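You operate a simulated robot arm through the tools that you are given. There is no shell and no other tool. Be economical: measure what you need, move in short steps, check, and stop when the job is done.

You are at the controls of a simulated two-armed robot. One attempt, no reset.

Task
Put the wide bobbin that says "40" from the second shelf from the bottom of the open rack on the green plate and the wide bobbin marked "60" on the right pane of the flat light box. Close the right pale drawer. Put one of the wooden wedges from the blue table on the green table. Put the grey bundle on the long table away on the wool bed in the green trough. Take the cedar block from the long table and put it on the long wall shelf. Open the right tall door, take the orange bundle and put it on the second shelf from the bottom of the tall cupboard and shut the door again. Do these in any order. Set down upright: wide bobbin, cedar block.

Only the result counts: the job must be done as asked and must still hold three seconds after the hand-in. Knocking over, shifting, dropping, spilling or breaking anything else fails it.

Robot
Two 7-joint arms with two-finger grippers on one trunk, on a base that drives. Base frame: it is fixed to the floor where the robot stands at the start and does not move with it; the origin is under the middle of the robot, x ahead of it, y to its left, z up. Lengths are in mm, angles in degrees, forces in N, time in s.
The left shoulder is at the start at [60, 179, 680], the right one opposite. With the tool pointing down near the work surface each hand reaches from about 100 to 600 mm from the robot's upright axis, wherever it stands, measured 20 degrees to its own side. Places, roughly: cedar block [3750, -7500, 750]; green plate (11x9x1 cm) [600, 500, 500]; green table [8400, -5800, 700]; grey bundle (12x5x3 cm) [4700, -7400, 800]; long wall shelf (19x336 cm) [4180, -7440, 1320]; orange bundle (12x5x3 cm) [300, -4000, 300]; right pale drawer [-2000, 1300, 700]; right pane of the flat light box (16x21 cm) [-2180, -280, 860]; right tall door [-2300, -6000, 1000]; second shelf of the tall cupboard [-2600, -6200, 600]; wide bobbin [500, 0, 500]; wooden wedge (8x3x4 cm) [7300, -7400, 700]; wool bed in the green trough (114x17 cm) [340, -3880, 240]. Payload 1.96 kg a hand.
Tool frame (each hand has its own): the origin (TCP) lies between the finger pads and is the grasp point; the fingertips stand 20 mm ahead of it; z points along the fingers, y is the line along which they close. Largest opening 72 mm; the body of the gripper starts 38 mm behind the TCP.
Orientation is that of the tool frame in the base frame, as a unit quaternion [x, y, z, w]. With the fingers straight down and closing along the base's y, the tool's x points along the base's -x, its y along +y and its z along -z.

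Tools
- The arms move only by the tool nudge_tool. It takes "left_series", "right_series" or both (then of equal length, played together; a hand with none holds still); each is a list of rows, each an object of numbers (a shift or turn left out is 0, a gripper value left out holds the last): "rx", "ry", "rz": the turn, a rotation vector about the base's x, y, z in units of 5 degrees (1.0 is 5 degrees); "x", "y", "z": the shift along the base's x, y, z in units of 20 mm (1.0 is 20 mm); "claw": the finger opening in m, from 0 to 0.072. In form: [{"rx": .., "ry": .., "rz": .., "x": .., "y": .., "z": .., "claw": ..}, ...]. A call has 1 to 12 rows; each row shifts and turns the commanded pose from where the row before left it. A call with a number of a shift or a turn outside -1 to 1 is refused whole. A row lasts 0.2 s, in which the tool goes at most 50 mm and 8.6 degrees; a call with a longer step from one row to the next is refused whole, and so is a gripper value outside its range. A pose out of reach is approached as far as the arm can. The call stops where the force on the tool passes 40 N (or 10 N more than at its start, if that is more) or the arm is blocked; 0.2 s more then pass. The fingers move at their own pace (about 153 mm/s each) and stop on an object; they squeeze with about 38 N. The grip force told is the motor's: it shows also when the fingers shut on nothing. Time passes only in rows, and 0.2 s behind the last, so rows that do not move let the fingers close. The reply holds the time, the measured pose of the TCP, the force on the tool along the base axes, the opening and the grip force, in the units named above and with some noise, with the torque about the TCP (base axes, N m) and any sound that the robot's microphone picked up.
- Cameras (640 x 400 px; columns grow to the right, rows downward): "scene" is now at [1.8, 12.8, 1215.1]; the picture's right is [0.17, -0.98, 0.00], its down [-0.86, -0.15, -0.49] and it looks along [0.48, 0.08, -0.87] (base axes); focal length 288 px, centre (320, 200). "left" rides on the left gripper at [71, -19, -82] in its tool frame; the picture's right is [0.26, 0.97, 0.00], its down [-0.67, 0.18, -0.72] and it looks along [-0.69, 0.19, 0.70] (tool axes); focal length 280 px, centre (320, 200). "right" rides on the right gripper at [71, 19, -82] in its tool frame; the picture's right is [-0.26, 0.97, 0.00], its down [-0.67, -0.18, -0.72] and it looks along [-0.69, -0.19, 0.70] (tool axes); focal length 280 px, centre (320, 200). There is no depth. A picture from a camera that has moved, and an enlarged one, comes with that camera's place and axes in the base frame and with its lens.
- grab_frame(camera): a new picture of that camera. The clock stands still meanwhile.
- raise_lower(by): slides the trunk up (or, below 0, down) by that many mm; the arms and the scene camera ride with it, the base frame stays. It gives what a move gives, with no picture.
- steer(legs): drives the robot by 1 to 6 legs, each [ahead, left, turn to the left] in mm, mm and degrees, along the robot's own axes; the way and the turn of a leg run together, so that a leg with both is an arc; at most 1500 mm and 180 degrees a leg. The arms and the cameras ride along, it lands a little off, and it stops where it bumps. It gives what a move gives.
- pan_tilt(pan, tilt): turns the head with the scene camera to pan (to the left, within 86 degrees either way) and tilt (down, from -29 to 69), counted from straight ahead of the robot. It gives what a move gives.
- close_up(camera, box): a new picture of the part [left, top, right, bottom] of that camera's present view, enlarged. The clock stands still meanwhile.
- close_job(): hands the job in; it is judged then, once.

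Work in short steps. Places have to be worked out from the pictures, the camera data and where the tool is seen: move nearer, look again, correct. Check each grasp and each placing, and mend what went wrong. You have 217 turns and 228 pictures in all, those below and enlarged ones among them. Open the grippers and draw the arms clear of the work before you hand the job in, unless the task says otherwise; then end with one line.

The tools are called after "Request:" as a command line: name --argument value ..., lists and objects as JSON in quotes. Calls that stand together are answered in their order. nudge_tool: Moves the arms, as the interface text tells. Its arguments: {"type":"object","properties":{"left_series":{"type":"array","items":{"type":"object","properties":{"rx":{"type":"number"},"ry":{"type":"number"},"rz":{"type":"number"},"x":{"type":"number"},"y":{"type":"number"},"z":{"type":"number"},"claw":{"type":"number"}}}},"right_series":{"type":"array","items":{"type":"object","properties":{"rx":{"type":"number"},"ry":{"type":"number"},"rz":{"type":"number"},"x":{"type":"number"},"y":{"type":"number"},"z":{"type":"number"},"claw":{"type":"number"}}}}},"required":[]} The other tools are called the same way: raise_lower (by) slides the trunk up or down; steer (legs) drives the base; pan_tilt (pan, tilt) turns the head that bears the scene camera; grab_frame (camera) takes a picture; close_up (camera, box) takes an enlarged picture of a part of a camera's view; close_job () hands the job in.

At the start:

```text
t: 0.0
left_position: [310.9, 334.5, 658.0]
left_tool_rot: [0.0, 1.0, 0.0, 0.001]
left_force: [-0.2, 0.3, -0.5]
left_wrist_torque: [0.0, -0.01, -0.02]
left_gripper_width: 72.0
left_grasp_force: 0.0
right_position: [277.5, 8.7, 665.6]
right_tool_rot: [0.0, 1.0, 0.0, 0.0]
right_force: [-0.7, -0.3, -0.1]
right_wrist_torque: [-0.01, 0.04, -0.03]
right_gripper_width: 72.0
right_grasp_force: 0.0
trunk travel left (down, up): [-325.0, 665.0]
robot x, y, heading: [0.5, -1.7, 0.0]
head pan, tilt: [10.0, 60.8]
```

scene: 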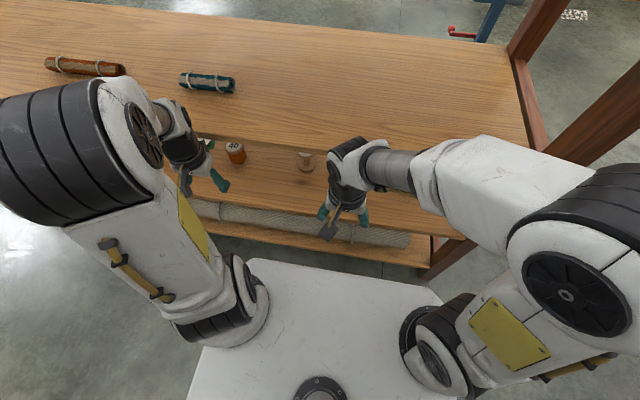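
right: 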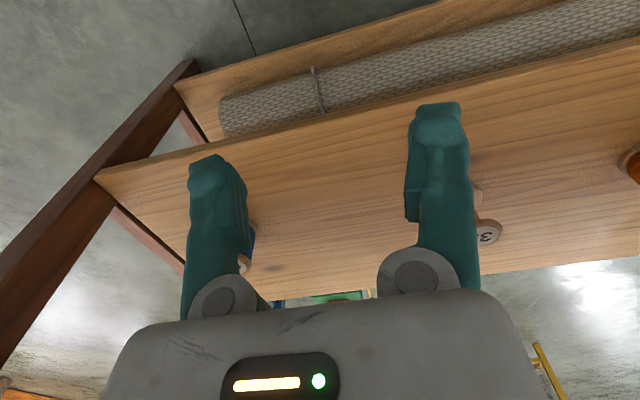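
left: 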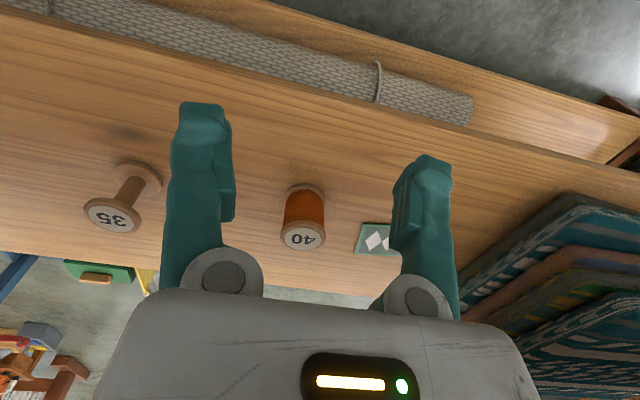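

The left-hand camera shows bobbin "40" at about (523, 369, 490). I'll tilt the head to see the rack better before reaching for it.

Request:
close_up --camera "scene" --box '[160, 100, 440, 275]'

Request:
close_up --camera "right" --box '[80, 130, 640, 330]'

Request:
close_up --camera "left" --box '[40, 130, 600, 330]'

```text
2.29 times, centred on (300, 188) of scene
camera zoom: at [1.8, 12.8, 1215.1], right [0.17, -0.98, 0.0], down [-0.86, -0.15, -0.49], along [0.48, 0.08, -0.87], focal length 658 px, centre (366, 229)
```

zoom: 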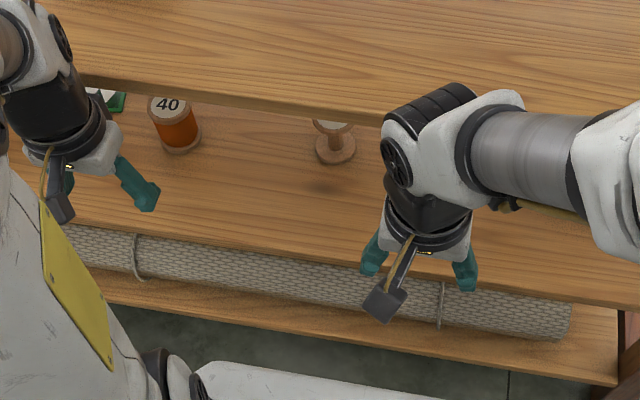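

```text
1.14 times, centred on (360, 230) of right
camera zoom: at [207.0, 27.4, 748.0], right [0.26, 0.97, 0.0], down [0.67, -0.18, 0.72], along [0.69, -0.19, -0.7], focal length 320 px, centre (274, 166)
```

zoom: 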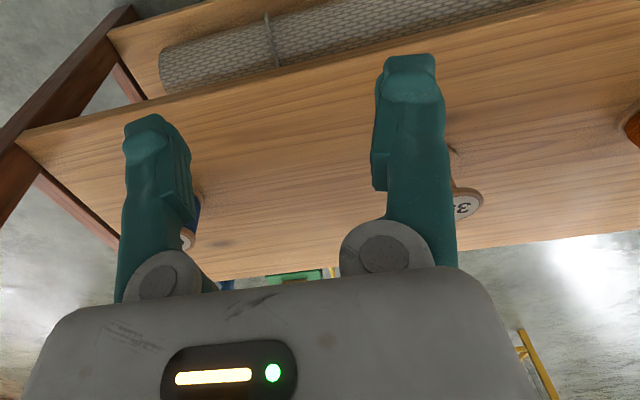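

```text
1.14 times, centred on (320, 230) of left
camera zoom: at [240.5, 314.6, 739.5], right [-0.26, 0.97, 0.0], down [0.67, 0.18, 0.72], along [0.69, 0.19, -0.7], focal length 320 px, centre (320, 166)
```

zoom: 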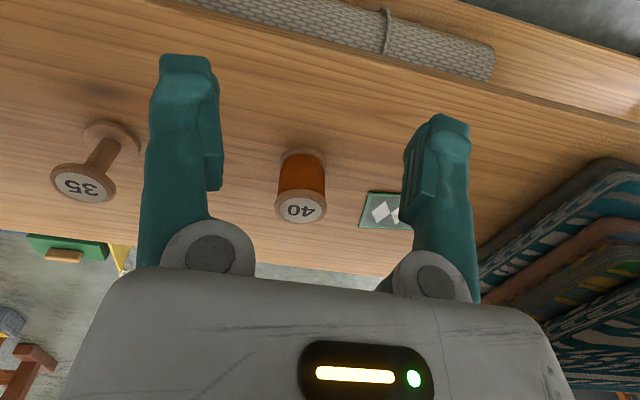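

The top of bobbin "40" comes out at (523, 369, 529). I need the height of the upper board and a look at the other bobbins.

Request:
pan_tilt --pan 0 --tilt 40

Request:
grab_frame --camera "scene"

```text
t: 0.8
left_position: [310.4, 334.0, 659.5]
left_tool_rot: [0.0, 1.0, 0.0, 0.001]
left_force: [-0.6, -0.5, 0.1]
left_wrist_torque: [-0.02, 0.01, -0.02]
left_gripper_width: 71.9
left_grasp_force: 0.0
right_position: [276.6, 8.9, 666.5]
right_tool_rot: [0.001, 1.0, 0.001, 0.0]
right_force: [0.2, -0.2, 0.3]
right_wrist_torque: [0.01, 0.0, -0.01]
right_gripper_width: 71.9
right_grasp_force: 0.0
trunk travel left (down, up): [-325.0, 665.0]
robot x, y, heading: [1.6, 0.6, -0.2]
head pan, tilt: [0.0, 40.0]
```

```text
221 pictures are left
camera scene: at [22.0, 1.4, 1242.7], right [0.0, -1.0, 0.0], down [-0.64, 0.0, -0.77], along [0.77, 0.0, -0.64], focal length 288 px, centre (320, 200)
```

scene: 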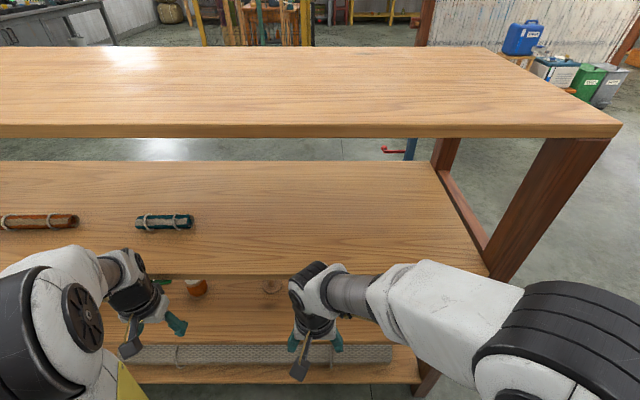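

The rack has a third shelf at roughly z≈750 that overhangs the bobbins, so I have to reach in from the front with the tool tilted. I'll tilt both hands 45° forward and lower them.

Request:
nudge_tool --left_series '[{"ry": -1, "z": -0.5, "x": -0.3}, {"ry": -1, "z": -0.5, "x": -0.3}, {"ry": -1, "z": -0.5, "x": -0.3}, {"ry": -1, "z": -0.5, "x": -0.3}, {"ry": -1, "z": -0.5, "x": -0.3}, {"ry": -1, "z": -0.5}, {"ry": -1, "z": -0.5}, {"ry": -1, "z": -0.5}, {"ry": -1, "z": -0.5}]' --right_series '[{"ry": -1, "z": -0.5, "y": -0.5}, {"ry": -1, "z": -0.5, "y": -0.5}, {"ry": -1, "z": -0.5, "y": -0.5}, {"ry": -1, "z": -0.5, "y": -0.5}, {"ry": -1, "z": -0.5, "y": -0.5}, {"ry": -1, "z": -0.5, "y": -0.5}, {"ry": -1, "z": -0.5, "y": -0.5}, {"ry": -1, "z": -0.5, "y": -0.5}, {"ry": -1, "z": -0.5, "y": -0.5}]'

Request:
grab_frame --camera "left"

Request:
grab_frame --camera "right"

```text
t: 2.8
left_position: [309.3, 367.6, 566.5]
left_tool_rot: [0.0, 0.923, 0.0, 0.385]
left_force: [-0.5, 0.1, 0.2]
left_wrist_torque: [-0.01, 0.02, -0.03]
left_gripper_width: 71.9
left_grasp_force: 0.1
left hand out of reach, approached as far as the arm can: row 4, 5, 6, 7, 8
right_position: [345.9, -12.2, 573.2]
right_tool_rot: [0.0, 0.924, -0.001, 0.383]
right_force: [0.2, -0.8, 0.2]
right_wrist_torque: [-0.01, -0.03, 0.03]
right_gripper_width: 72.1
right_grasp_force: 0.1
right hand out of reach, approached as far as the arm can: row 4, 5, 6, 7, 8, 9
trunk travel left (down, up): [-325.0, 665.0]
robot x, y, heading: [0.3, 1.8, -0.3]
head pan, tilt: [0.0, 40.0]
```

```text
220 pictures are left
camera left: at [202.1, 349.3, 572.7], right [-0.19, 0.96, -0.19], down [-0.03, 0.18, 0.98], along [0.98, 0.19, 0.0], focal length 280 px, centre (320, 200)
```

left: 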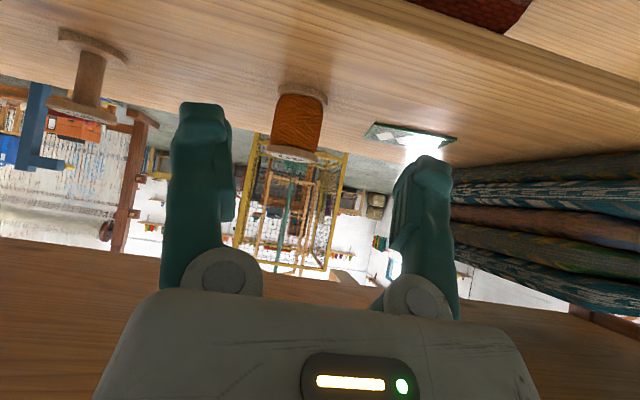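

```text
219 pictures are left
camera right: at [236.7, 6.2, 579.7], right [0.19, 0.97, 0.18], down [-0.03, -0.18, 0.98], along [0.98, -0.19, -0.01], focal length 280 px, centre (320, 200)
```

right: 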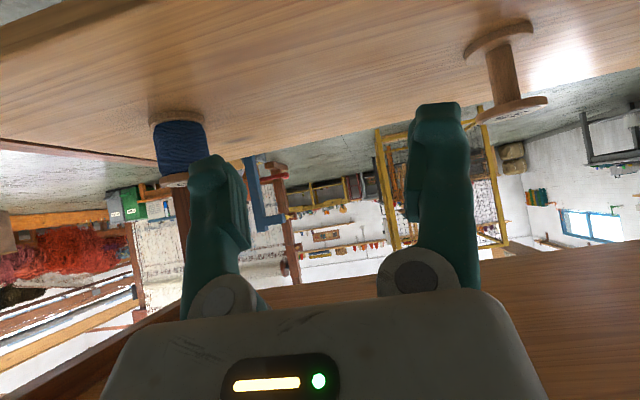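

Camera rays put the bobbin between z≈457 and 528, and the third shelf's underside at about 750 with its front edge near x≈375. The plate centre is about (570, 518) and the blue bobbin about (520, -192). I'll edge the left hand forward and down at 50° tilt, and check how the commands behave.

Request:
nudge_tool --left_series '[{"ry": -1, "x": 1}, {"x": 1, "z": -1}, {"x": 1, "z": -1}, {"x": 0.5, "z": -0.5}]'

Request:
pan_tilt --pan -10 --tilt 58

Request:
grab_frame --camera "scene"

```text
t: 3.8
left_position: [381.2, 368.2, 517.4]
left_tool_rot: [-0.001, 0.906, 0.001, 0.423]
left_force: [0.6, 0.4, 0.6]
left_wrist_torque: [0.0, 0.0, 0.03]
left_gripper_width: 72.0
left_grasp_force: 0.0
right_position: [344.0, -11.5, 571.8]
right_tool_rot: [0.0, 0.924, -0.001, 0.383]
right_force: [0.7, -1.0, 1.0]
right_wrist_torque: [-0.02, 0.02, 0.02]
right_gripper_width: 72.0
right_grasp_force: 0.0
trunk travel left (down, up): [-325.0, 665.0]
robot x, y, heading: [-1.2, -0.2, 0.1]
head pan, tilt: [0.0, 40.0]
```

```text
t: 4.7
left_position: [381.3, 368.2, 517.3]
left_tool_rot: [0.0, 0.906, 0.0, 0.423]
left_force: [-1.0, 0.1, 1.2]
left_wrist_torque: [0.01, 0.0, 0.01]
left_gripper_width: 72.3
left_grasp_force: 0.1
right_position: [344.0, -13.1, 572.2]
right_tool_rot: [0.0, 0.924, -0.001, 0.382]
right_force: [-0.2, 0.1, 0.6]
right_wrist_torque: [0.01, 0.0, 0.0]
right_gripper_width: 72.0
right_grasp_force: 0.1
trunk travel left (down, up): [-325.0, 665.0]
robot x, y, heading: [5.5, -1.2, -0.0]
head pan, tilt: [-10.0, 58.0]
```

```text
218 pictures are left
camera scene: at [5.0, -10.6, 1218.5], right [-0.17, -0.98, 0.0], down [-0.83, 0.15, -0.53], along [0.52, -0.09, -0.85], focal length 288 px, centre (320, 200)
```

scene: 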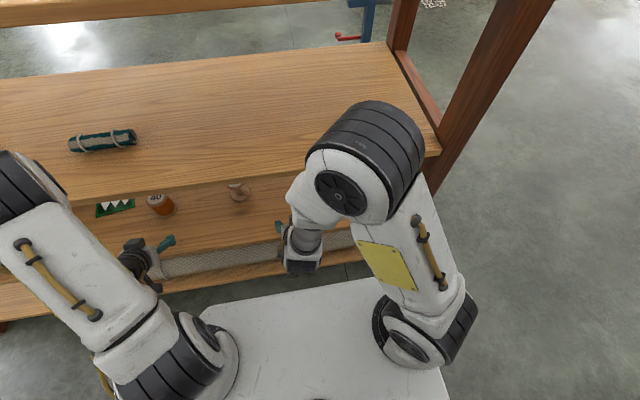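

Commands behave as expected. I'll move the left hand to x≈451, z≈500 and look from its camera.

Request:
nudge_tool --left_series '[{"x": 1, "z": -0.5}, {"x": 1, "z": -0.35}, {"x": 1}, {"x": 0.5}]'

Request:
grab_frame --camera "left"

```text
t: 5.7
left_position: [451.9, 366.1, 500.9]
left_tool_rot: [0.0, 0.906, 0.0, 0.422]
left_force: [0.2, -0.3, -0.6]
left_wrist_torque: [0.04, -0.01, 0.01]
left_gripper_width: 72.0
left_grasp_force: 0.0
right_position: [344.6, -12.6, 572.5]
right_tool_rot: [0.0, 0.924, -0.001, 0.383]
right_force: [-0.3, -0.3, 0.1]
right_wrist_torque: [-0.01, 0.01, 0.0]
right_gripper_width: 71.8
right_grasp_force: 0.1
trunk travel left (down, up): [-325.0, 665.0]
robot x, y, heading: [2.7, -6.3, 0.2]
head pan, tilt: [-10.0, 58.0]
```

```text
217 pictures are left
camera left: at [343.8, 347.5, 497.9], right [-0.17, 0.96, -0.2], down [-0.11, 0.18, 0.98], along [0.98, 0.19, 0.08], focal length 280 px, centre (320, 200)
```

left: 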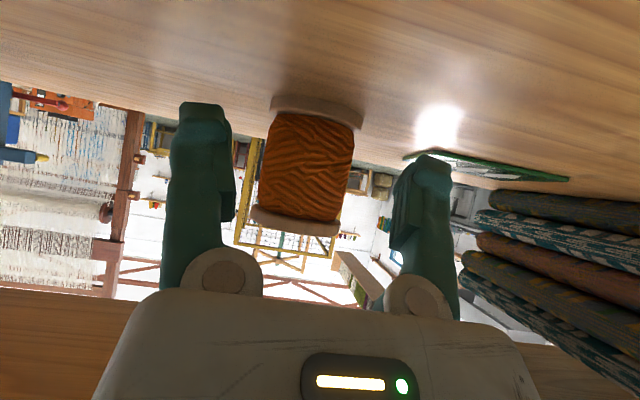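

The bobbin is centred at y≈368 and x≈521, with its middle near z≈493, and the fingers straddle it. I'll advance 60 mm and close.

Request:
nudge_tool --left_series '[{"x": 1, "z": -0.1, "y": 0.1}, {"x": 1, "z": -0.1}, {"x": 1}, {"claw": 0.03}, {"claw": 0.03}, {"claw": 0.03}]'

Request:
grab_frame --camera "left"

```text
t: 7.0
left_position: [494.0, 375.2, 496.9]
left_tool_rot: [-0.009, 0.907, -0.001, 0.421]
left_force: [0.7, 0.7, 0.1]
left_wrist_torque: [0.02, 0.01, 0.0]
left_gripper_width: 29.9
left_grasp_force: 0.0
right_position: [335.9, -9.3, 577.2]
right_tool_rot: [-0.003, 0.921, -0.002, 0.39]
right_force: [0.8, 0.6, -0.5]
right_wrist_torque: [0.0, 0.01, -0.01]
right_gripper_width: 72.0
right_grasp_force: 0.0
trunk travel left (down, up): [-325.0, 665.0]
robot x, y, heading: [-2.4, -1.0, 0.4]
head pan, tilt: [-10.0, 58.0]
```

```text
216 pictures are left
camera left: at [386.2, 353.7, 493.4], right [-0.18, 0.96, -0.21], down [-0.11, 0.19, 0.97], along [0.98, 0.2, 0.07], focal length 280 px, centre (320, 200)
```

left: 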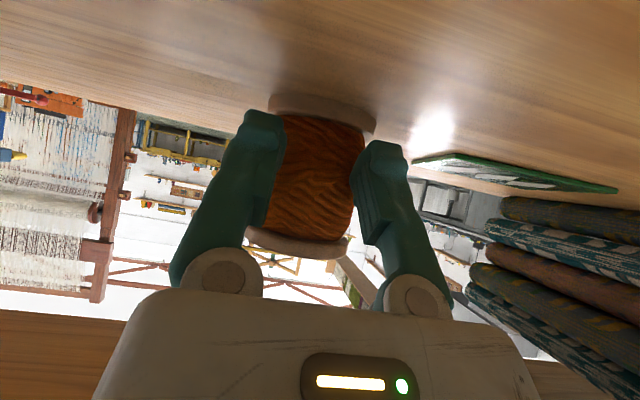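

The fingers closed to 30 mm with no grip force, and both arms shifted slightly, so something probably touched the rack. I'll look with the scene camera.

Request:
pan_tilt --pan 25 --tilt 55

Request:
grab_frame --camera "scene"

Request:
grab_frame --camera "right"

```text
t: 8.1
left_position: [494.1, 375.1, 496.3]
left_tool_rot: [-0.009, 0.907, -0.002, 0.42]
left_force: [-0.7, 0.2, 0.5]
left_wrist_torque: [0.02, 0.0, 0.01]
left_gripper_width: 30.1
left_grasp_force: 0.0
right_position: [335.3, -7.2, 578.5]
right_tool_rot: [-0.003, 0.921, -0.003, 0.39]
right_force: [0.1, 0.3, 0.7]
right_wrist_torque: [0.0, 0.0, -0.01]
right_gripper_width: 72.0
right_grasp_force: 0.1
trunk travel left (down, up): [-325.0, 665.0]
robot x, y, heading: [0.2, -0.1, 0.5]
head pan, tilt: [25.0, 55.0]
```

```text
215 pictures are left
camera scene: at [-15.9, 37.1, 1221.7], right [0.43, -0.9, 0.01], down [-0.73, -0.35, -0.58], along [0.53, 0.24, -0.81], focal length 288 px, centre (320, 200)
```

scene: 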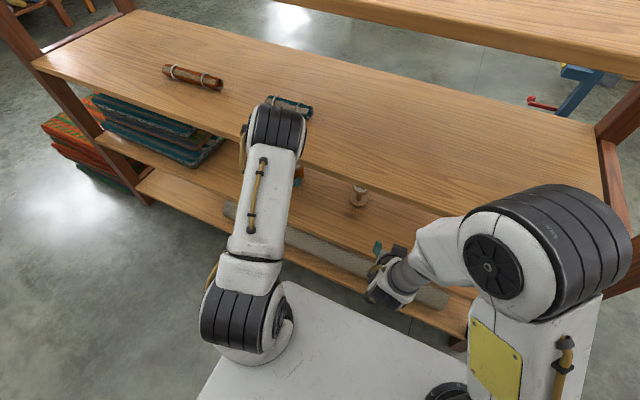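

```text
214 pictures are left
camera right: at [228.7, 9.7, 583.5], right [0.18, 0.97, 0.18], down [-0.04, -0.18, 0.98], along [0.98, -0.18, 0.01], focal length 280 px, centre (320, 200)
```

right: 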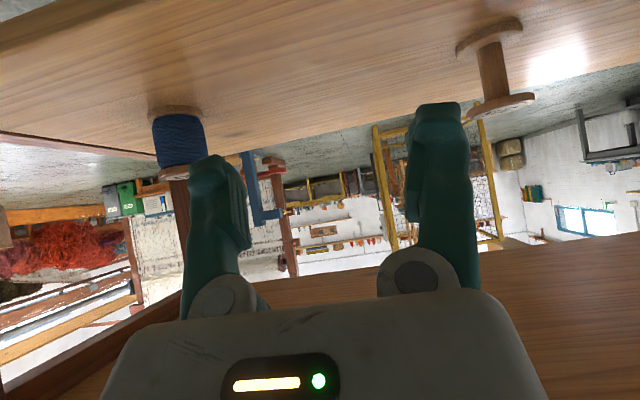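

The left elbow has swung over the third shelf, next to the teal bundle, so I'm standing too close. I'll open, back the hand out the way it came, and then reposition the base further away and lower.

Request:
nudge_tool --left_series '[{"claw": 0.072, "x": -0.3}, {"claw": 0.072, "x": -0.7}, {"x": -1}, {"x": -1}, {"x": -1}, {"x": -1, "z": 0.4}, {"x": -1, "z": 0.4}]'

Request:
grab_frame --camera "scene"

Request:
grab_frame --camera "left"

```text
t: 9.7
left_position: [392.0, 371.2, 513.8]
left_tool_rot: [0.0, 0.906, 0.0, 0.423]
left_force: [0.3, -0.1, -0.2]
left_wrist_torque: [0.0, -0.01, 0.0]
left_gripper_width: 71.8
left_grasp_force: 0.1
right_position: [344.6, -12.4, 572.0]
right_tool_rot: [0.0, 0.924, -0.001, 0.382]
right_force: [0.3, -0.2, 0.3]
right_wrist_torque: [0.02, 0.0, -0.01]
right_gripper_width: 72.0
right_grasp_force: 0.2
trunk travel left (down, up): [-325.0, 665.0]
robot x, y, heading: [-0.3, -0.3, 0.0]
head pan, tilt: [25.0, 55.0]
```

```text
213 pictures are left
camera scene: at [2.2, 31.9, 1222.1], right [0.42, -0.91, 0.0], down [-0.74, -0.35, -0.57], along [0.52, 0.24, -0.82], focal length 288 px, centre (320, 200)
```

scene: 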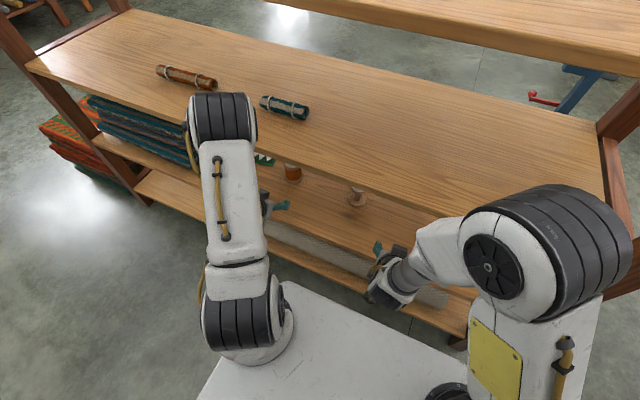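

```text
212 pictures are left
camera left: at [283.3, 351.5, 510.3], right [-0.17, 0.97, -0.2], down [-0.11, 0.18, 0.98], along [0.98, 0.19, 0.08], focal length 280 px, centre (320, 200)
```

left: 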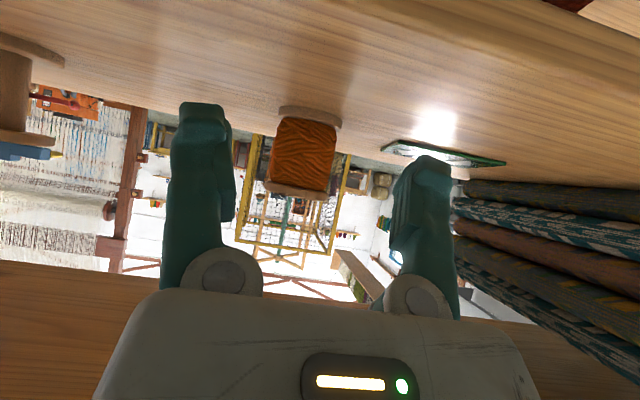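

The teal bundle hasn't moved and both arms are back in their normal pose. I'll drive back 220 mm and lower the trunk 150 mm so the elbow stays below the third shelf.

Request:
steer --legs '[[-220, 0, 0]]'

Request:
raise_lower --by -150

Request:
nudge_tool --left_series '[{"x": 0.5, "z": 1}, {"x": 0.5, "z": 1}, {"x": 0.5, "z": 1}, {"x": 0.5, "z": 1}, {"x": 0.5, "z": 1}, {"x": 0.5, "z": 1}, {"x": 0.5, "z": 0.5}]'

Request:
pan_tilt --pan 0 --tilt 45

Request:
grab_frame --camera "scene"

```text
t: 11.4
left_position: [168.9, 370.0, 513.1]
left_tool_rot: [0.002, 0.907, -0.001, 0.422]
left_force: [-0.5, -0.2, -1.0]
left_wrist_torque: [0.01, -0.02, 0.0]
left_gripper_width: 71.8
left_grasp_force: 0.1
right_position: [121.6, -12.5, 571.7]
right_tool_rot: [0.002, 0.924, -0.002, 0.382]
right_force: [-0.6, -0.5, -0.3]
right_wrist_torque: [-0.02, 0.01, 0.01]
right_gripper_width: 72.2
right_grasp_force: 0.1
trunk travel left (down, up): [-325.0, 665.0]
robot x, y, heading: [-218.6, -0.3, -0.0]
head pan, tilt: [25.0, 55.0]
```

```text
t: 13.1
left_position: [170.0, 369.5, 363.4]
left_tool_rot: [0.002, 0.906, -0.001, 0.423]
left_force: [-0.2, 0.4, -0.5]
left_wrist_torque: [-0.02, 0.03, 0.03]
left_gripper_width: 72.0
left_grasp_force: 0.0
right_position: [121.3, -13.2, 422.7]
right_tool_rot: [0.001, 0.924, -0.001, 0.382]
right_force: [0.5, -0.4, -0.4]
right_wrist_torque: [0.02, 0.05, -0.03]
right_gripper_width: 72.0
right_grasp_force: 0.1
trunk travel left (down, up): [-175.0, 815.0]
robot x, y, heading: [-224.6, -0.1, -0.1]
head pan, tilt: [25.0, 55.0]
```

```text
t: 14.7
left_position: [240.1, 371.4, 494.5]
left_tool_rot: [0.0, 0.906, 0.0, 0.422]
left_force: [0.1, -0.1, -0.2]
left_wrist_torque: [0.0, 0.0, -0.01]
left_gripper_width: 72.1
left_grasp_force: 0.1
right_position: [121.6, -13.7, 422.1]
right_tool_rot: [0.002, 0.924, -0.002, 0.383]
right_force: [0.5, -0.5, 0.1]
right_wrist_torque: [-0.03, 0.0, -0.01]
right_gripper_width: 72.0
right_grasp_force: 0.0
trunk travel left (down, up): [-175.0, 815.0]
robot x, y, heading: [-223.1, -1.0, -0.3]
head pan, tilt: [25.0, 55.0]
```

```text
t: 15.6
left_position: [239.8, 369.9, 495.5]
left_tool_rot: [0.001, 0.906, 0.0, 0.423]
left_force: [0.6, 0.3, -0.5]
left_wrist_torque: [0.01, 0.01, 0.02]
left_gripper_width: 71.7
left_grasp_force: 0.0
right_position: [121.4, -13.4, 422.1]
right_tool_rot: [0.002, 0.924, -0.002, 0.383]
right_force: [0.0, 0.4, 0.4]
right_wrist_torque: [0.0, -0.01, 0.01]
right_gripper_width: 72.2
right_grasp_force: 0.1
trunk travel left (down, up): [-175.0, 815.0]
robot x, y, heading: [-223.0, -4.4, -0.0]
head pan, tilt: [0.0, 45.0]
```

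```text
211 pictures are left
camera scene: at [-204.6, 1.7, 1085.5], right [0.0, -1.0, 0.0], down [-0.71, 0.0, -0.71], along [0.71, 0.0, -0.71], focal length 288 px, centre (320, 200)
```

scene: 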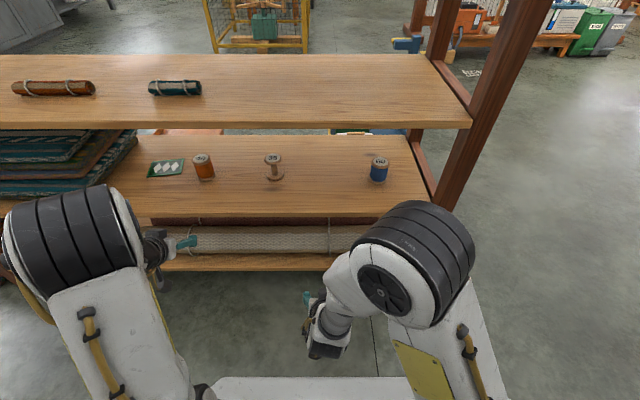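

Now I have a clear view of the second shelf, so I'll read the labels and measure.

Request:
close_up --camera "scene" --box '[130, 110, 410, 285]'

Request:
close_up --camera "scene" --box '[350, 140, 410, 200]'

```text
2.29 times, centred on (270, 198) of scene
camera zoom: at [-204.6, 1.7, 1085.5], right [0.0, -1.0, 0.0], down [-0.71, 0.0, -0.71], along [0.71, 0.0, -0.71], focal length 658 px, centre (434, 206)
```

zoom: 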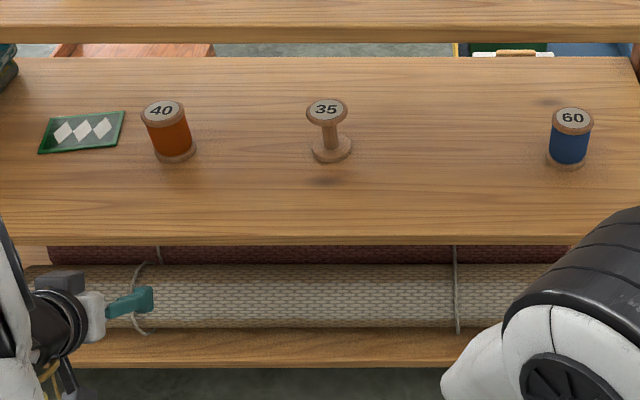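

```text
6.67 times, centred on (380, 170) of scene
camera zoom: at [-204.6, 1.7, 1085.5], right [0.0, -1.0, 0.0], down [-0.71, 0.0, -0.71], along [0.71, 0.0, -0.71], focal length 1920 px, centre (-80, 400)
```

zoom: 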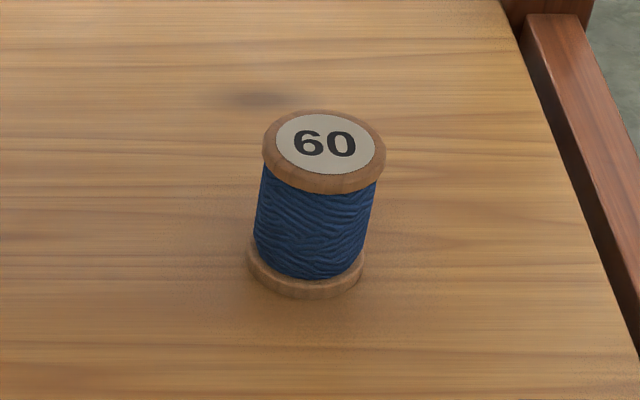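

Blue is clearly "60", at about (518, -190). Bobbin "40" was pushed slightly, to about (538, 382), and the plate is centred near (573, 528). I'll advance the left hand to x≈440 and watch the elbow.

Request:
nudge_tool --left_series '[{"x": 1, "y": 0.1}, {"x": 1, "y": 0.1}, {"x": 1, "y": 0.1}, {"x": 1, "y": 0.1}, {"x": 1, "y": 0.1}, {"x": 1, "y": 0.1}, {"x": 1}, {"x": 1}, {"x": 1}, {"x": 1}]'

Request:
pan_tilt --pan 25 --tilt 40

Request:
grab_frame --camera "scene"

Request:
grab_frame --camera "left"

```text
t: 17.8
left_position: [438.6, 380.5, 491.8]
left_tool_rot: [0.002, 0.906, -0.001, 0.423]
left_force: [0.4, 0.1, -0.1]
left_wrist_torque: [0.0, 0.04, 0.02]
left_gripper_width: 72.0
left_grasp_force: 0.0
right_position: [121.3, -13.4, 421.7]
right_tool_rot: [0.002, 0.924, -0.001, 0.382]
right_force: [-0.2, 0.3, 0.0]
right_wrist_torque: [-0.01, 0.03, -0.01]
right_gripper_width: 72.0
right_grasp_force: 0.0
trunk travel left (down, up): [-175.0, 815.0]
robot x, y, heading: [-225.5, 5.2, -0.2]
head pan, tilt: [0.0, 45.0]
```

```text
t: 18.7
left_position: [439.1, 380.0, 492.9]
left_tool_rot: [0.002, 0.906, -0.001, 0.423]
left_force: [-0.4, 0.1, 0.5]
left_wrist_torque: [-0.01, 0.02, 0.0]
left_gripper_width: 72.1
left_grasp_force: 0.3
right_position: [122.5, -12.6, 421.5]
right_tool_rot: [0.002, 0.924, -0.002, 0.383]
right_force: [-0.4, 1.1, 0.1]
right_wrist_torque: [0.0, -0.02, 0.0]
right_gripper_width: 71.9
right_grasp_force: 0.0
trunk travel left (down, up): [-175.0, 815.0]
robot x, y, heading: [-222.7, -0.4, -0.3]
head pan, tilt: [25.0, 40.0]
```

```text
208 pictures are left
camera scene: at [-208.7, 37.5, 1092.8], right [0.42, -0.91, 0.0], down [-0.58, -0.27, -0.77], along [0.7, 0.32, -0.64], focal length 288 px, centre (320, 200)
```

scene: 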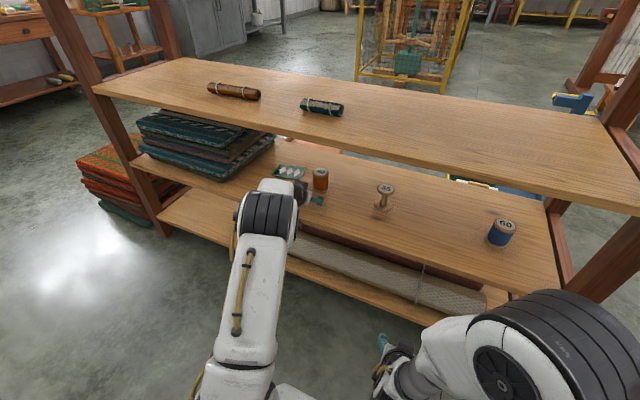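

```text
207 pictures are left
camera left: at [330.4, 361.6, 489.6], right [-0.17, 0.97, -0.2], down [-0.11, 0.18, 0.98], along [0.98, 0.18, 0.08], focal length 280 px, centre (320, 200)
```

left: 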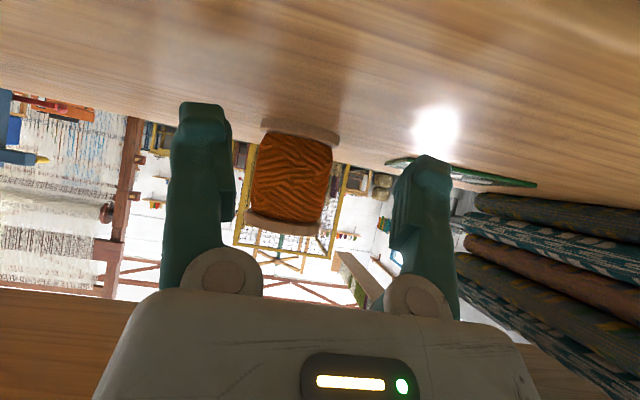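

The elbow stays below the third shelf this time. The bobbin is at about (536, 376), so I'll advance to x≈524 with a small y correction and close.

Request:
nudge_tool --left_series '[{"x": 1, "y": -0.2, "z": 0.1}, {"x": 1}, {"x": 1}, {"x": 0.6}, {"x": 0.4}]'

Request:
grab_frame --camera "left"

Request:
grab_frame --camera "scene"

```text
t: 19.9
left_position: [519.3, 376.8, 495.6]
left_tool_rot: [0.001, 0.906, 0.0, 0.423]
left_force: [-0.3, 0.1, 0.0]
left_wrist_torque: [-0.01, -0.04, 0.0]
left_gripper_width: 72.2
left_grasp_force: 0.1
right_position: [121.7, -11.2, 422.3]
right_tool_rot: [0.002, 0.924, -0.002, 0.383]
right_force: [-0.6, 0.6, -0.1]
right_wrist_torque: [0.03, -0.04, -0.01]
right_gripper_width: 71.8
right_grasp_force: 0.1
trunk travel left (down, up): [-175.0, 815.0]
robot x, y, heading: [-223.6, -1.5, -0.5]
head pan, tilt: [25.0, 40.0]
```

```text
206 pictures are left
camera left: at [411.7, 358.4, 492.0], right [-0.17, 0.97, -0.2], down [-0.11, 0.18, 0.98], along [0.98, 0.19, 0.08], focal length 280 px, centre (320, 200)
```

left: 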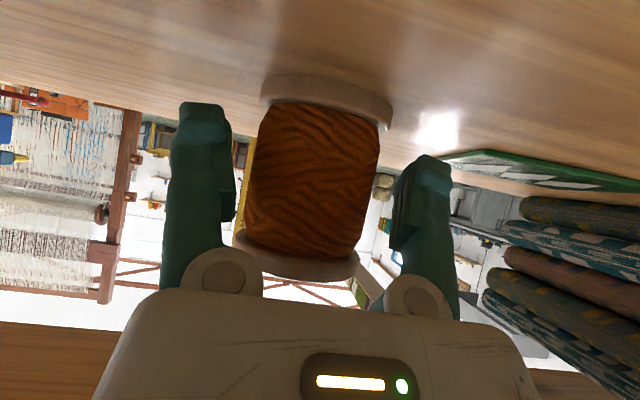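

```text
205 pictures are left
camera scene: at [-208.7, 37.6, 1092.8], right [0.42, -0.91, 0.0], down [-0.58, -0.27, -0.77], along [0.7, 0.32, -0.64], focal length 288 px, centre (320, 200)
```

scene: 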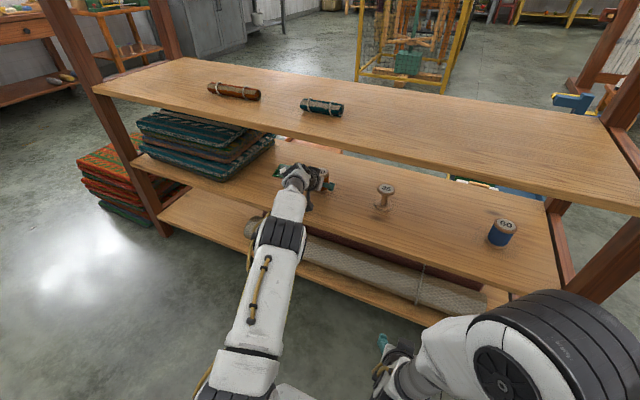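

The bobbin is centred between the fingers about 16 mm ahead of the TCP. I'll move in 5 mm more and close.

Request:
nudge_tool --left_series '[{"x": 0.25}, {"claw": 0.02}, {"claw": 0.02}, {"claw": 0.02}]'

Request:
grab_frame --camera "left"

```text
t: 20.9
left_position: [525.2, 378.4, 494.2]
left_tool_rot: [0.0, 0.906, 0.0, 0.423]
left_force: [0.1, 0.1, 0.3]
left_wrist_torque: [0.02, 0.0, -0.01]
left_gripper_width: 51.9
left_grasp_force: 38.2
right_position: [120.9, -12.9, 422.9]
right_tool_rot: [0.002, 0.924, -0.001, 0.383]
right_force: [-0.2, -0.7, 0.9]
right_wrist_torque: [-0.03, 0.0, 0.01]
right_gripper_width: 71.8
right_grasp_force: 0.1
trunk travel left (down, up): [-175.0, 815.0]
robot x, y, heading: [-224.1, 2.7, -0.2]
head pan, tilt: [25.0, 40.0]
```

```text
204 pictures are left
camera left: at [417.2, 359.0, 491.8], right [-0.17, 0.97, -0.2], down [-0.11, 0.18, 0.98], along [0.98, 0.18, 0.08], focal length 280 px, centre (320, 200)
```

left: 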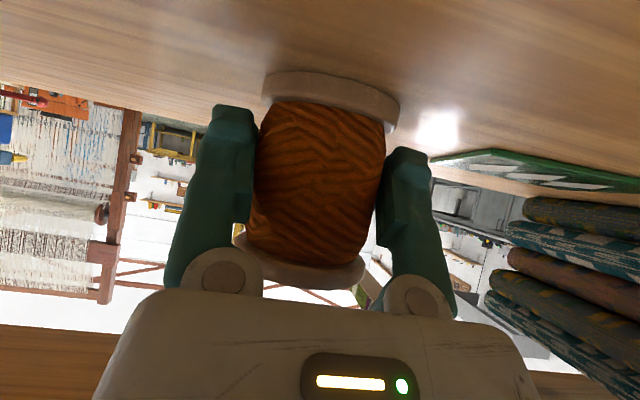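

The bobbin is gripped at 52 mm with 38 N. I'll lift it 30 mm and move over towards the plate centre at about (571, 524).

Request:
nudge_tool --left_series '[{"z": 1}, {"z": 0.5}, {"y": 1}, {"y": 1}, {"y": 1}, {"y": 1, "x": 0.5}, {"y": 1, "x": 0.5}, {"y": 1, "x": 0.5}, {"y": 0.8, "x": 0.2}]'

Request:
grab_frame --camera "left"

Request:
close_up --camera "scene" --box '[200, 110, 400, 235]'

```text
t: 22.9
left_position: [513.0, 426.7, 519.6]
left_tool_rot: [0.001, 0.906, -0.001, 0.422]
left_force: [-0.3, 0.2, -1.0]
left_wrist_torque: [0.01, 0.02, -0.01]
left_gripper_width: 51.9
left_grasp_force: 38.0
left hand out of reach, approached as far as the arm can: row 4, 5, 6, 7, 8, 9
right_position: [121.2, -14.0, 421.6]
right_tool_rot: [0.002, 0.924, -0.001, 0.383]
right_force: [0.4, 0.3, -0.1]
right_wrist_torque: [0.05, 0.03, 0.02]
right_gripper_width: 72.1
right_grasp_force: 0.0
trunk travel left (down, up): [-175.0, 815.0]
robot x, y, heading: [-218.8, 0.3, -0.2]
head pan, tilt: [25.0, 40.0]
```

```text
203 pictures are left
camera left: at [404.8, 406.9, 516.3], right [-0.17, 0.97, -0.2], down [-0.11, 0.18, 0.98], along [0.98, 0.18, 0.08], focal length 280 px, centre (320, 200)
```

left: 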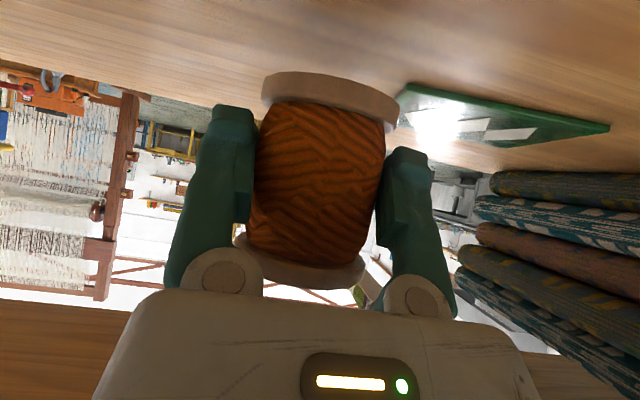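

```text
3.20 times, centred on (300, 172) of scene
camera zoom: at [-208.7, 37.5, 1092.8], right [0.42, -0.91, 0.0], down [-0.58, -0.27, -0.77], along [0.7, 0.32, -0.64], focal length 921 px, centre (384, 288)
```

zoom: 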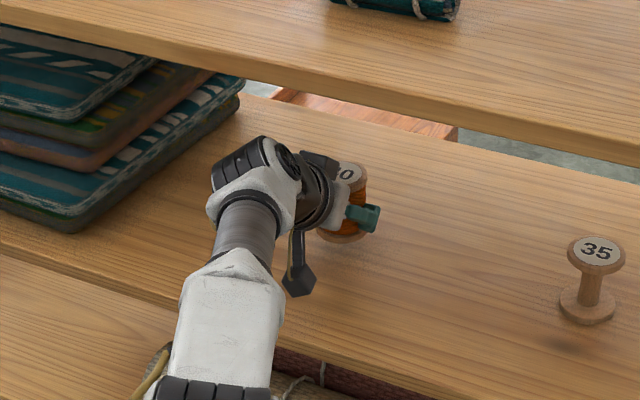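

The target is beyond reach, so I'll shift the whole robot instead, 45 mm ahead and 98 mm left. The bobbin rides about 15 mm clear of the plate.

Request:
steer --legs '[[45, 98, 0]]'

Request:
grab_frame --camera "left"

Request:
close_up --camera "scene" --box '[200, 110, 400, 235]'

```text
t: 24.1
left_position: [557.4, 525.1, 518.8]
left_tool_rot: [0.001, 0.906, 0.0, 0.422]
left_force: [-0.2, -0.2, -0.2]
left_wrist_torque: [-0.04, 0.0, -0.03]
left_gripper_width: 52.3
left_grasp_force: 37.4
right_position: [167.5, 85.2, 421.4]
right_tool_rot: [0.001, 0.924, -0.001, 0.383]
right_force: [0.0, -0.1, -0.3]
right_wrist_torque: [0.0, -0.01, 0.03]
right_gripper_width: 72.1
right_grasp_force: 0.0
trunk travel left (down, up): [-175.0, 815.0]
robot x, y, heading: [-177.1, 96.8, -0.2]
head pan, tilt: [25.0, 40.0]
```

```text
201 pictures are left
camera left: at [449.4, 504.6, 516.2], right [-0.17, 0.97, -0.2], down [-0.11, 0.18, 0.98], along [0.98, 0.19, 0.08], focal length 280 px, centre (320, 200)
```

left: 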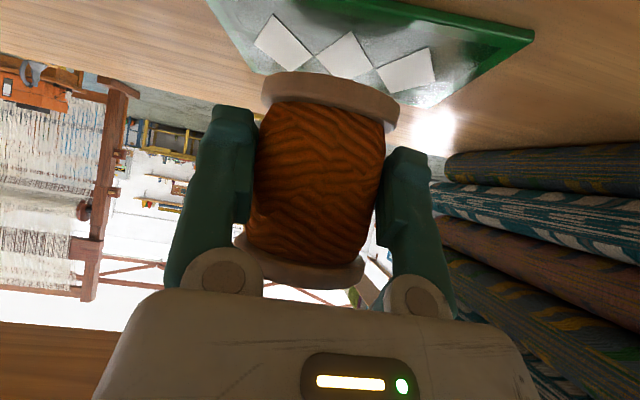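

```text
3.20 times, centred on (300, 172) of scene
camera zoom: at [-163.9, 135.1, 1092.8], right [0.42, -0.91, 0.0], down [-0.58, -0.27, -0.77], along [0.69, 0.32, -0.64], focal length 921 px, centre (384, 288)
```

zoom: 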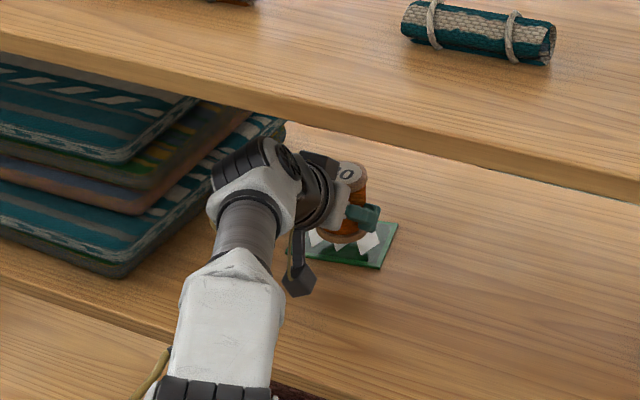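

The plate centre works out at about (566, 529) and the bobbin is right over it at about (567, 526). I'll lower to the plate, expecting contact around TCP z≈504.

Request:
nudge_tool --left_series '[{"z": -0.4}, {"z": -0.2}, {"z": -0.1}, {}]'

Request:
grab_frame --camera "left"

```text
t: 25.1
left_position: [556.9, 523.6, 504.8]
left_tool_rot: [0.001, 0.907, 0.0, 0.422]
left_force: [-0.1, -0.3, -0.7]
left_wrist_torque: [0.02, 0.02, -0.04]
left_gripper_width: 51.9
left_grasp_force: 38.0
right_position: [166.0, 84.9, 422.6]
right_tool_rot: [0.001, 0.924, -0.002, 0.383]
right_force: [-0.1, 0.6, -0.5]
right_wrist_torque: [-0.01, -0.01, 0.01]
right_gripper_width: 71.8
right_grasp_force: 0.0
trunk travel left (down, up): [-175.0, 815.0]
robot x, y, heading: [-177.7, 96.3, -0.3]
head pan, tilt: [25.0, 40.0]
```

```text
199 pictures are left
camera left: at [449.0, 504.8, 501.9], right [-0.17, 0.97, -0.2], down [-0.11, 0.18, 0.98], along [0.98, 0.19, 0.08], focal length 280 px, centre (320, 200)
```

left: 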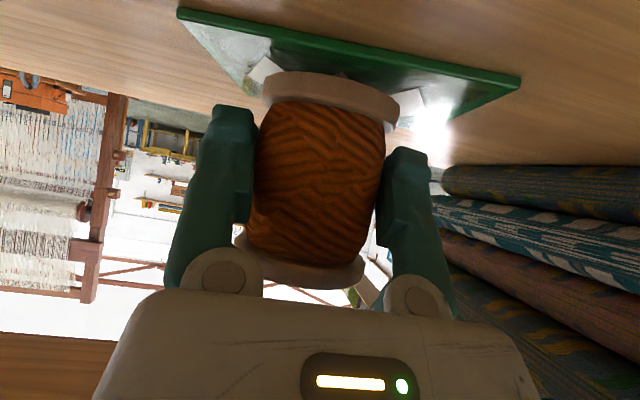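

Still no contact, so I'll lower in 2 mm steps watching the force.

Request:
nudge_tool --left_series '[{"z": -0.1}, {"z": -0.1}]'

Request:
nudge_tool --left_series '[{"z": -0.1}, {"z": -0.05}]'

```text
t: 25.7
left_position: [556.4, 523.0, 501.4]
left_tool_rot: [0.001, 0.906, 0.0, 0.423]
left_force: [0.4, 0.7, 0.1]
left_wrist_torque: [0.01, -0.03, -0.03]
left_gripper_width: 51.7
left_grasp_force: 38.2
right_position: [166.2, 85.0, 421.7]
right_tool_rot: [0.001, 0.924, -0.001, 0.383]
right_force: [-0.2, 0.2, -0.2]
right_wrist_torque: [0.01, 0.01, -0.02]
right_gripper_width: 72.1
right_grasp_force: 0.0
trunk travel left (down, up): [-175.0, 815.0]
robot x, y, heading: [-179.5, 95.0, -0.0]
head pan, tilt: [25.0, 40.0]
```

```text
t: 26.3
left_position: [558.2, 523.5, 497.7]
left_tool_rot: [0.001, 0.906, -0.001, 0.423]
left_force: [-0.2, -1.6, 1.5]
left_wrist_torque: [-0.05, 0.06, 0.02]
left_gripper_width: 51.8
left_grasp_force: 38.4
right_position: [166.6, 85.1, 422.6]
right_tool_rot: [0.001, 0.924, -0.001, 0.382]
right_force: [0.8, -0.1, -0.3]
right_wrist_torque: [0.02, 0.01, -0.01]
right_gripper_width: 72.0
right_grasp_force: 0.0
trunk travel left (down, up): [-175.0, 815.0]
robot x, y, heading: [-176.3, 99.8, -0.3]
head pan, tilt: [25.0, 40.0]
```

Light contact is starting. I'll go 1 mm lower, open, and check.

Request:
nudge_tool --left_series '[{"z": -0.06}, {"claw": 0.072}, {"claw": 0.072}]'

Request:
grab_frame --camera "left"

```text
t: 27.1
left_position: [557.4, 524.1, 498.6]
left_tool_rot: [0.001, 0.907, -0.001, 0.422]
left_force: [0.3, -0.1, -0.7]
left_wrist_torque: [-0.02, -0.03, 0.0]
left_gripper_width: 71.9
left_grasp_force: 0.1
right_position: [165.8, 83.3, 422.0]
right_tool_rot: [0.001, 0.924, -0.001, 0.383]
right_force: [0.6, -0.9, -0.8]
right_wrist_torque: [0.01, 0.0, -0.01]
right_gripper_width: 72.0
right_grasp_force: 0.1
trunk travel left (down, up): [-175.0, 815.0]
robot x, y, heading: [-181.2, 97.8, 0.1]
head pan, tilt: [25.0, 40.0]
```

```text
198 pictures are left
camera left: at [449.1, 504.5, 493.6], right [-0.17, 0.97, -0.2], down [-0.11, 0.18, 0.98], along [0.98, 0.19, 0.08], focal length 280 px, centre (320, 200)
```

left: 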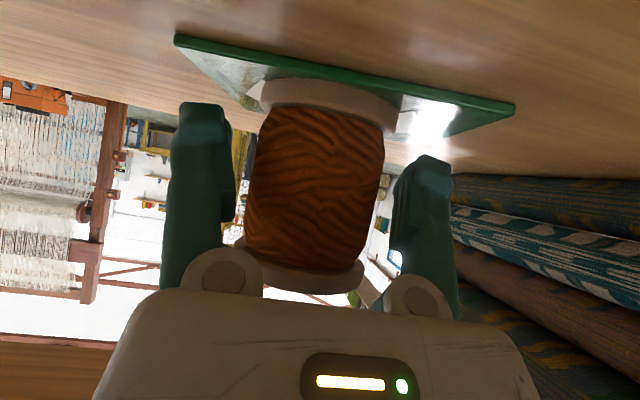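

The bobbin stands on the plate and the fingers are clear of it. I'll back straight out.

Request:
nudge_tool --left_series '[{"x": -0.5}, {"x": -1}, {"x": -1}, {"x": -1}, {"x": -1}, {"x": -1}, {"x": -1}, {"x": -1}, {"x": -1}, {"x": -1}, {"x": -1}]'

Request:
pan_tilt --pan 0 --tilt 45

Request:
grab_frame --camera "scene"

```text
t: 29.5
left_position: [348.3, 522.4, 495.1]
left_tool_rot: [0.001, 0.906, -0.001, 0.423]
left_force: [0.0, 0.3, -0.2]
left_wrist_torque: [0.0, 0.02, -0.01]
left_gripper_width: 72.0
left_grasp_force: 0.0
right_position: [165.8, 85.5, 422.7]
right_tool_rot: [0.001, 0.924, -0.001, 0.383]
right_force: [0.7, -0.1, 0.0]
right_wrist_torque: [0.05, -0.02, 0.0]
right_gripper_width: 72.0
right_grasp_force: 0.0
trunk travel left (down, up): [-175.0, 815.0]
robot x, y, heading: [-180.5, 96.7, -0.0]
head pan, tilt: [25.0, 40.0]
```

```text
t: 30.4
left_position: [347.8, 522.6, 496.6]
left_tool_rot: [0.001, 0.906, 0.0, 0.423]
left_force: [0.9, 0.1, 0.3]
left_wrist_torque: [0.0, 0.01, -0.02]
left_gripper_width: 72.1
left_grasp_force: 0.0
right_position: [166.1, 84.6, 422.9]
right_tool_rot: [0.002, 0.924, -0.002, 0.383]
right_force: [-0.7, 0.5, -0.1]
right_wrist_torque: [0.01, -0.03, -0.03]
right_gripper_width: 72.1
right_grasp_force: 0.1
trunk travel left (down, up): [-175.0, 815.0]
robot x, y, heading: [-178.9, 94.3, -0.0]
head pan, tilt: [0.0, 45.0]
```

```text
197 pictures are left
camera scene: at [-159.9, 99.3, 1085.6], right [0.0, -1.0, 0.0], down [-0.71, 0.0, -0.71], along [0.71, 0.0, -0.71], focal length 288 px, centre (320, 200)
```

scene: 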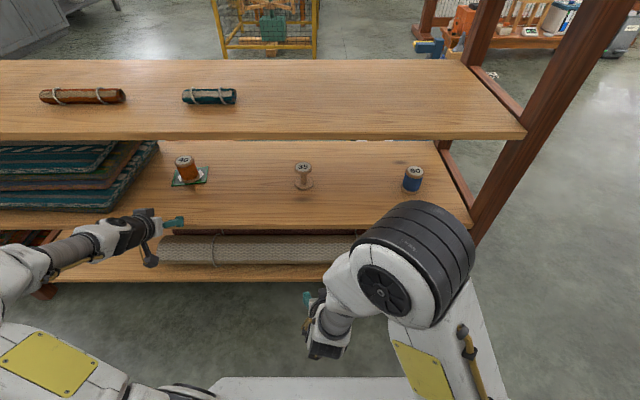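

The "40" is placed. Next is "60": I'll back up 50 mm and bring the right hand across in front of the rack.

Request:
steer --legs '[[-50, 0, 0]]'

Request:
nudge_tool --right_series '[{"ry": -1, "y": -1, "z": 0.3, "x": 0.5}, {"y": -1, "z": 0.3, "x": 0.5}, {"y": -1, "z": 0.3, "x": 0.5}, {"y": -1, "z": 0.3, "x": 0.5}, {"y": -1, "z": 0.3, "x": 0.5}, {"y": -1, "z": 0.3, "x": 0.5}, {"y": -1, "z": 0.3, "x": 0.5}, {"y": -1, "z": 0.3, "x": 0.5}, {"y": -1, "z": 0.3, "x": 0.5}, {"y": -1, "z": 0.3, "x": 0.5}, {"y": -1, "z": 0.3, "x": 0.5}, {"y": -1, "z": 0.3, "x": 0.5}]'

Request:
grab_frame --camera "right"

```text
t: 31.3
left_position: [298.4, 525.0, 495.8]
left_tool_rot: [0.0, 0.906, 0.0, 0.423]
left_force: [-0.6, -0.2, -0.1]
left_wrist_torque: [0.03, 0.01, 0.03]
left_gripper_width: 71.9
left_grasp_force: 0.0
right_position: [115.6, 86.0, 424.1]
right_tool_rot: [0.002, 0.924, -0.002, 0.383]
right_force: [-0.8, 0.1, 0.4]
right_wrist_torque: [0.03, -0.01, -0.02]
right_gripper_width: 72.3
right_grasp_force: 0.1
trunk travel left (down, up): [-175.0, 815.0]
robot x, y, heading: [-228.2, 99.7, -0.1]
head pan, tilt: [0.0, 45.0]
```

```text
t: 33.9
left_position: [299.5, 524.2, 495.0]
left_tool_rot: [0.001, 0.906, 0.0, 0.423]
left_force: [0.0, 0.1, 0.2]
left_wrist_torque: [0.0, 0.0, 0.06]
left_gripper_width: 72.0
left_grasp_force: 0.1
right_position: [251.3, -138.6, 486.0]
right_tool_rot: [0.001, 0.906, -0.002, 0.423]
right_force: [0.0, 0.0, -0.2]
right_wrist_torque: [0.0, 0.01, -0.01]
right_gripper_width: 71.9
right_grasp_force: 0.1
right hand out of reach, approached as far as the arm can: row 1, 2, 3
trunk travel left (down, up): [-175.0, 815.0]
robot x, y, heading: [-228.0, 96.3, 0.0]
head pan, tilt: [0.0, 45.0]
```

```text
196 pictures are left
camera right: at [144.2, -119.9, 483.3], right [0.17, 0.97, 0.2], down [-0.11, -0.18, 0.98], along [0.98, -0.19, 0.08], focal length 280 px, centre (320, 200)
```

right: 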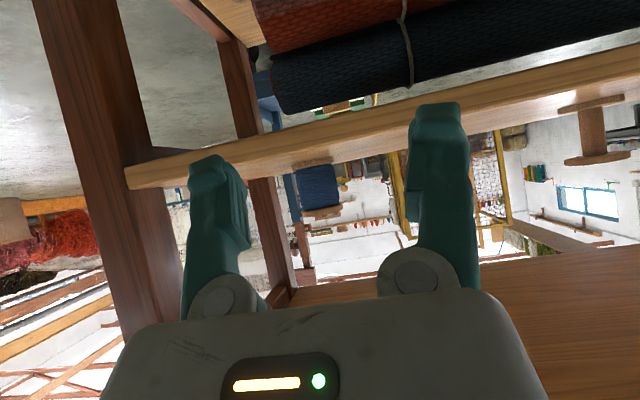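

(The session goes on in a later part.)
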